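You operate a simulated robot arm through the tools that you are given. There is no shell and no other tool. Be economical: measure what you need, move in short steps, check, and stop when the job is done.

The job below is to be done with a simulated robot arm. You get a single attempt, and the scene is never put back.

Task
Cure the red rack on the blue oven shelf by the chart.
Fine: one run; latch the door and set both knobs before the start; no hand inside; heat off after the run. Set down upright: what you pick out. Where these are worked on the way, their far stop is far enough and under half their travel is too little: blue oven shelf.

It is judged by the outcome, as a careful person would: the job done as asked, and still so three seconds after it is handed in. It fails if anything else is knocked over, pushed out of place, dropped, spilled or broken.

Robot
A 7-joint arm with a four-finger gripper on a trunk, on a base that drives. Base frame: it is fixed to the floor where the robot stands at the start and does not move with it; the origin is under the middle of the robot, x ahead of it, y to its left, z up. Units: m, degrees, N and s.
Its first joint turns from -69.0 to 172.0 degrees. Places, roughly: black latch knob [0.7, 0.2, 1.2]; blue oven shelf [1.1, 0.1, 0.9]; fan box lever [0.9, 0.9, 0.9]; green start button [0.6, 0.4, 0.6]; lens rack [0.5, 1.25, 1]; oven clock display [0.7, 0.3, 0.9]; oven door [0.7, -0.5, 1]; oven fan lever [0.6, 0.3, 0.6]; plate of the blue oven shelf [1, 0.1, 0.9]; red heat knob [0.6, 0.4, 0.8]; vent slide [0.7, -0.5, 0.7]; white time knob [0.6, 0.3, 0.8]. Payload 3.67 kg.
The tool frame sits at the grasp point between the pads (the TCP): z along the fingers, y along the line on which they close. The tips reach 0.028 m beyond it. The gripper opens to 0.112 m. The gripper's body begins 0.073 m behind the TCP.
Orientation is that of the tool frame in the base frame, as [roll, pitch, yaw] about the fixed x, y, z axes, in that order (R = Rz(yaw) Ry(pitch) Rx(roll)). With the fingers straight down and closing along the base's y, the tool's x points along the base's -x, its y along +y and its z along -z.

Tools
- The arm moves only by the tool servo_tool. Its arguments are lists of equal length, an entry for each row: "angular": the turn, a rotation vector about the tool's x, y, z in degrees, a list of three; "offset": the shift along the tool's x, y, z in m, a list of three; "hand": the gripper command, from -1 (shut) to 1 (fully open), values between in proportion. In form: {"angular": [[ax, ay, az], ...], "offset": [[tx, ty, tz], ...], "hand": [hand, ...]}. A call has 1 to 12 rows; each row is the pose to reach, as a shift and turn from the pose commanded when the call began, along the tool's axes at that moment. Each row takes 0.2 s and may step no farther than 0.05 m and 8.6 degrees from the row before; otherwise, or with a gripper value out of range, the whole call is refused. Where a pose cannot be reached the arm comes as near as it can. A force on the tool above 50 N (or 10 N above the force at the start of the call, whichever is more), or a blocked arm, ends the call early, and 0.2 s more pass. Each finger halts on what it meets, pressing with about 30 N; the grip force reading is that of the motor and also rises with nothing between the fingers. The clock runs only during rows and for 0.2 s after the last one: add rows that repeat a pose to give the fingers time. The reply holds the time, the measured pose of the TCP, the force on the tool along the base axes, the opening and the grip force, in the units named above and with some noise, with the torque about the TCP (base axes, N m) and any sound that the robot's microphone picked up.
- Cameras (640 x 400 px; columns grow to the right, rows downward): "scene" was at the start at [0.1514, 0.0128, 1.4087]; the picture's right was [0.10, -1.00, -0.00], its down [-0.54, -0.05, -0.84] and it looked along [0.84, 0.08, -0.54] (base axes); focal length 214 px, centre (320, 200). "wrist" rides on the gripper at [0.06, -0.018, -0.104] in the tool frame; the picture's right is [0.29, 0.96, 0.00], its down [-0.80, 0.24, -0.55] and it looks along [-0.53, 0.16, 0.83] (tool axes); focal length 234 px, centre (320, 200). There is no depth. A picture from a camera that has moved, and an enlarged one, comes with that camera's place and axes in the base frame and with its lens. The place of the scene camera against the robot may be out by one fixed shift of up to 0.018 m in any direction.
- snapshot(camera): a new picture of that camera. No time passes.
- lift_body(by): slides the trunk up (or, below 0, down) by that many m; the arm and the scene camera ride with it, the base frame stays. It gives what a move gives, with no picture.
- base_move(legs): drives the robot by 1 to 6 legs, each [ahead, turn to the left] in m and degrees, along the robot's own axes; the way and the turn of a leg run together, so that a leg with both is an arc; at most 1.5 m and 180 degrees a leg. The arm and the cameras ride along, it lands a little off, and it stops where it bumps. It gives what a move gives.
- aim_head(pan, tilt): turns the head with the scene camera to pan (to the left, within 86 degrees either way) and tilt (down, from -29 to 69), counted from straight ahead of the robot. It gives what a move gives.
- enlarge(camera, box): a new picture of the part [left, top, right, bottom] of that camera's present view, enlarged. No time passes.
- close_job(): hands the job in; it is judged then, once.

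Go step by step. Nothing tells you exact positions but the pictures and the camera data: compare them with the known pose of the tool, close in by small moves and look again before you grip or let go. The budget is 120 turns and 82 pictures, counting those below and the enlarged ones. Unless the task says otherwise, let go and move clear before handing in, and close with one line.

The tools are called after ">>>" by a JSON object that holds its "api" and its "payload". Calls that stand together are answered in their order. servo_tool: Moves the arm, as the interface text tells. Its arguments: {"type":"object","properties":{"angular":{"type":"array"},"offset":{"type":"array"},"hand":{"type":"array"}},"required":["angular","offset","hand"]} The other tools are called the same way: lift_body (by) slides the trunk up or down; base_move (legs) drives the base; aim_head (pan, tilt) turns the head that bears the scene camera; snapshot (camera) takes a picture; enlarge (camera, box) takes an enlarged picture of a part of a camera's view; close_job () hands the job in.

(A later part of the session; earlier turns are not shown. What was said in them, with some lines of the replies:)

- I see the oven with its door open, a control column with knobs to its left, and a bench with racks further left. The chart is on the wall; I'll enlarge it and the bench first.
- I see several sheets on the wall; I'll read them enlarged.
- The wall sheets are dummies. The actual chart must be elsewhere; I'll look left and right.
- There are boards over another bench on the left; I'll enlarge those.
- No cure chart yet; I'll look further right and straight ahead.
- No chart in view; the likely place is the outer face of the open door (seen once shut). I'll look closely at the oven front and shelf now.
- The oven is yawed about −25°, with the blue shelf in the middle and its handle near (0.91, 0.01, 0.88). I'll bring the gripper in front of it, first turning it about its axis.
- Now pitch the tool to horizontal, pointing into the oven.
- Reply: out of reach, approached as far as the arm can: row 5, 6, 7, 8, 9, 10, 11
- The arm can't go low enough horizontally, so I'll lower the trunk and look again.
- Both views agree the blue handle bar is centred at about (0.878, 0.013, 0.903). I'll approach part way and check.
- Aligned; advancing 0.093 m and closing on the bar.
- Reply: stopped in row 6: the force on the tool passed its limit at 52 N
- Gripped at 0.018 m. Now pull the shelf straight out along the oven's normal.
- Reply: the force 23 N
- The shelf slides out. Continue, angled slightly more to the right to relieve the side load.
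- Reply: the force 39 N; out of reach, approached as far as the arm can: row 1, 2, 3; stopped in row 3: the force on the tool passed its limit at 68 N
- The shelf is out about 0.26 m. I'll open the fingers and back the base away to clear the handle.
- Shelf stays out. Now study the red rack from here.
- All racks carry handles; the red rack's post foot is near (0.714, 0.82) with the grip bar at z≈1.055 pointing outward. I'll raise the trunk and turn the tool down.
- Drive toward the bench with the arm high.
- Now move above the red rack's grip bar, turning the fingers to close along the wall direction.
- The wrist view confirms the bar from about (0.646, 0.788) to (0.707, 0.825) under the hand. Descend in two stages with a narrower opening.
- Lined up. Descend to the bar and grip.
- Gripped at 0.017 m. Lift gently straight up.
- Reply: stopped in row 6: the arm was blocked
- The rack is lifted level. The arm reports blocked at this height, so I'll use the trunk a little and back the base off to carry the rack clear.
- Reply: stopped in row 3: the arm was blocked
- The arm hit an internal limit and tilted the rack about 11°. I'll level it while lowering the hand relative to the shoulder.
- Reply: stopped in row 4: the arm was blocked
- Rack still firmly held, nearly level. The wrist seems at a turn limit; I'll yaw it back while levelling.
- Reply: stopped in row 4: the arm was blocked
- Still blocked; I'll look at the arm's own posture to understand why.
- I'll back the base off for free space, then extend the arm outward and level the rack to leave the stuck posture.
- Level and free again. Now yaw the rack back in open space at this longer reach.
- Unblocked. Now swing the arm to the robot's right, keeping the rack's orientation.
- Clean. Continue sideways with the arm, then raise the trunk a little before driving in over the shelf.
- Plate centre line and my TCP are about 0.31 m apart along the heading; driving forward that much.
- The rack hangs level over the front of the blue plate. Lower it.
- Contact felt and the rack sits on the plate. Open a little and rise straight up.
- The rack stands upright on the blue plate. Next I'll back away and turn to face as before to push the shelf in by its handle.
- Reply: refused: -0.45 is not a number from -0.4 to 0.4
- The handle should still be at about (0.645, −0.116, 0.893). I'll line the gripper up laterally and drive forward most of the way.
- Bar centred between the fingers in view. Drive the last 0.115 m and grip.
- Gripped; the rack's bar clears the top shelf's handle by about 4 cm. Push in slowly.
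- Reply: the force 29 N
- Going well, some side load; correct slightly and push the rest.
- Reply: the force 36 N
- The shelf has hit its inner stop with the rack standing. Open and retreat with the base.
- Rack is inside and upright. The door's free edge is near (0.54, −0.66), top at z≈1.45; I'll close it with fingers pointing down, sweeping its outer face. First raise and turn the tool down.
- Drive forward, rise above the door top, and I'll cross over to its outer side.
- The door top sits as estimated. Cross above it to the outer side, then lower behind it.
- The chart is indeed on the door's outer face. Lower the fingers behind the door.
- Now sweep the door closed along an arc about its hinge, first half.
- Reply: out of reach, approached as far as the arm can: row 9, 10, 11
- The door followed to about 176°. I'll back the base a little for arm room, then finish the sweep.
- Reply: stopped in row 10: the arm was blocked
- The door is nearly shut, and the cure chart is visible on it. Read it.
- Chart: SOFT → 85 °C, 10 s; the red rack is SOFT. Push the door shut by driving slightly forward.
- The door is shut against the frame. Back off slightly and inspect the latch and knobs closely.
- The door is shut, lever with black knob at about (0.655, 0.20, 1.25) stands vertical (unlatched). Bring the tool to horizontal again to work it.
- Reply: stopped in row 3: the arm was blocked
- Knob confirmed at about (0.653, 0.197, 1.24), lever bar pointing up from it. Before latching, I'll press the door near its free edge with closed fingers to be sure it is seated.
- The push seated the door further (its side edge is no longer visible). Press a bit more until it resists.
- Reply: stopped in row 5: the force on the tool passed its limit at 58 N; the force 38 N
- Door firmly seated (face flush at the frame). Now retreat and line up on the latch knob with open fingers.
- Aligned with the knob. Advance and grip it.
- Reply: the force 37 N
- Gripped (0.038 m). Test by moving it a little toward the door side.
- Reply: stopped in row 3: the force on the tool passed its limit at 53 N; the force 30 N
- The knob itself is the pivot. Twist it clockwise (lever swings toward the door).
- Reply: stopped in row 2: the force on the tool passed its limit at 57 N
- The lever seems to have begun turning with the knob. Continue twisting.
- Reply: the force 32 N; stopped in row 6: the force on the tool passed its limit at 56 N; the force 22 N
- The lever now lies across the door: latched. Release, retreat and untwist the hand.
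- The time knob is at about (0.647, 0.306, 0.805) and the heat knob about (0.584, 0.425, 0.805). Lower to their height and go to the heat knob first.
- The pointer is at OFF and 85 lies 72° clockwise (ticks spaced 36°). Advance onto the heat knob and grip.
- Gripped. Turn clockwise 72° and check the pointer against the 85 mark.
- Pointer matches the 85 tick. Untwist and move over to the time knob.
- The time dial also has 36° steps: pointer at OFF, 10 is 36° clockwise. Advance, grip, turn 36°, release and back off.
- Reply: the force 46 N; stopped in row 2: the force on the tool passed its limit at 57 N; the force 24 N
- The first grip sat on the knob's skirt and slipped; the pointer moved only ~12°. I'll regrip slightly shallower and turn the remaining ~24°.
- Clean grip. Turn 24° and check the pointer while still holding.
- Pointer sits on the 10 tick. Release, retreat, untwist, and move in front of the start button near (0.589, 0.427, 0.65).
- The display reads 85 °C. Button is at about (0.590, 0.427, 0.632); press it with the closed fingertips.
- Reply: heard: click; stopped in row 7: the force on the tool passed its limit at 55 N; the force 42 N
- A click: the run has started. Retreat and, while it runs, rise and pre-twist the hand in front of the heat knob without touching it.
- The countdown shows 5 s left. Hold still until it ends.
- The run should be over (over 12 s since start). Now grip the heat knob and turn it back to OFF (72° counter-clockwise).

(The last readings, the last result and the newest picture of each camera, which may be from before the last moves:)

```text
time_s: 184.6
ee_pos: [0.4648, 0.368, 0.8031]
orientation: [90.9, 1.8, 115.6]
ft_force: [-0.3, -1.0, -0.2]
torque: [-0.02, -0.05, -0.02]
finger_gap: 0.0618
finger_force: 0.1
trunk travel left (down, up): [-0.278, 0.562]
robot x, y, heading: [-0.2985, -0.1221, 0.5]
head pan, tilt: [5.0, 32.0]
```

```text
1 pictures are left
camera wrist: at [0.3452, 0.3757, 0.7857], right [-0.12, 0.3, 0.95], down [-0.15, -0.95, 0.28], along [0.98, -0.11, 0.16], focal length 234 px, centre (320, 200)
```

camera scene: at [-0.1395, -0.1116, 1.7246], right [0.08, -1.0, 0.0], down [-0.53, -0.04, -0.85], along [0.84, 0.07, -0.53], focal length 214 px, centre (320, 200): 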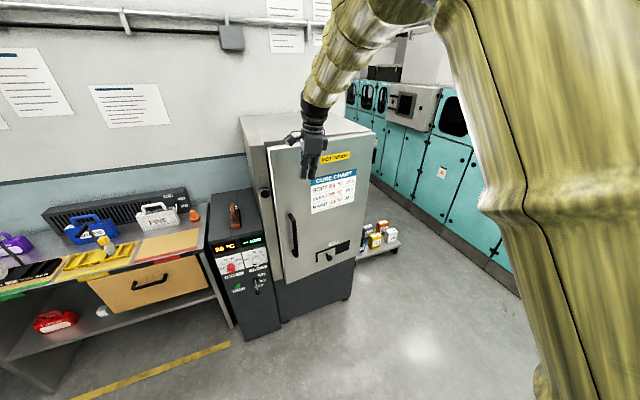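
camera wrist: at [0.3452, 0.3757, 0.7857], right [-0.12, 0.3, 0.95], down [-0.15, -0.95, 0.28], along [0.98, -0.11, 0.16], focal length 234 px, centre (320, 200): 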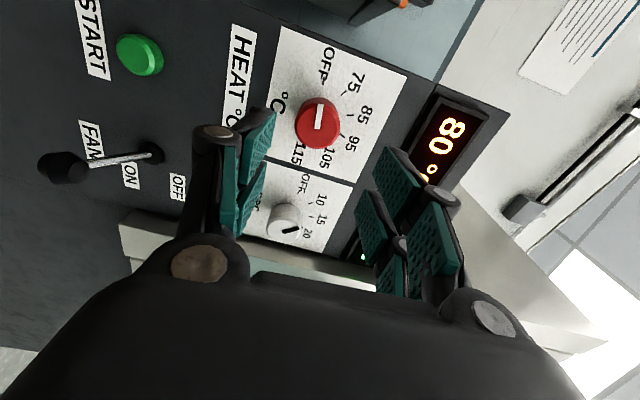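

Heat is at OFF and the temperature is falling (80 °C). Back away clear and take one last look.

>>> {"api": "base_move", "payload": {"legs": [[-0.15, 0]]}}

>>> {"api": "snapshot", "payload": {"camera": "scene"}}

```text
time_s: 185.9
ee_pos: [0.3141, 0.3669, 0.8035]
orientation: [91.0, 2.1, 115.7]
ft_force: [0.2, -0.6, 0.4]
torque: [0.0, -0.03, 0.01]
finger_gap: 0.0616
finger_force: 0.0
trunk travel left (down, up): [-0.278, 0.562]
robot x, y, heading: [-0.4492, -0.1233, 0.2]
head pan, tilt: [5.0, 32.0]
```

```text
0 pictures are left
camera scene: at [-0.296, -0.1105, 1.1629], right [0.09, -1.0, 0.0], down [-0.53, -0.05, -0.85], along [0.84, 0.08, -0.53], focal length 214 px, centre (320, 200)
```

scene: 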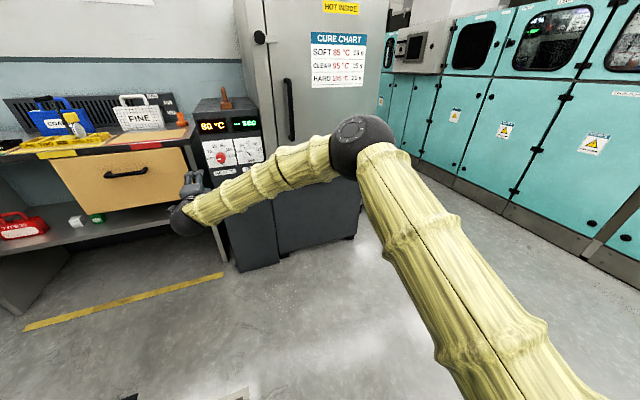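

The door is shut and latched, the clock display is back to "-- sec", the heat is off, and the arm is clear of everything.

>>> {"api": "close_job", "payload": {}}

```text
The job is handed in.
```

The red rack (SOFT) is upright on the blue shelf and was cured in one run at 85 °C for 10 s by the chart. The door was latched and both knobs set before the start, and the heat is off now. The rack tilted about 11° for a moment while I carried it, and I levelled it before setting it down.
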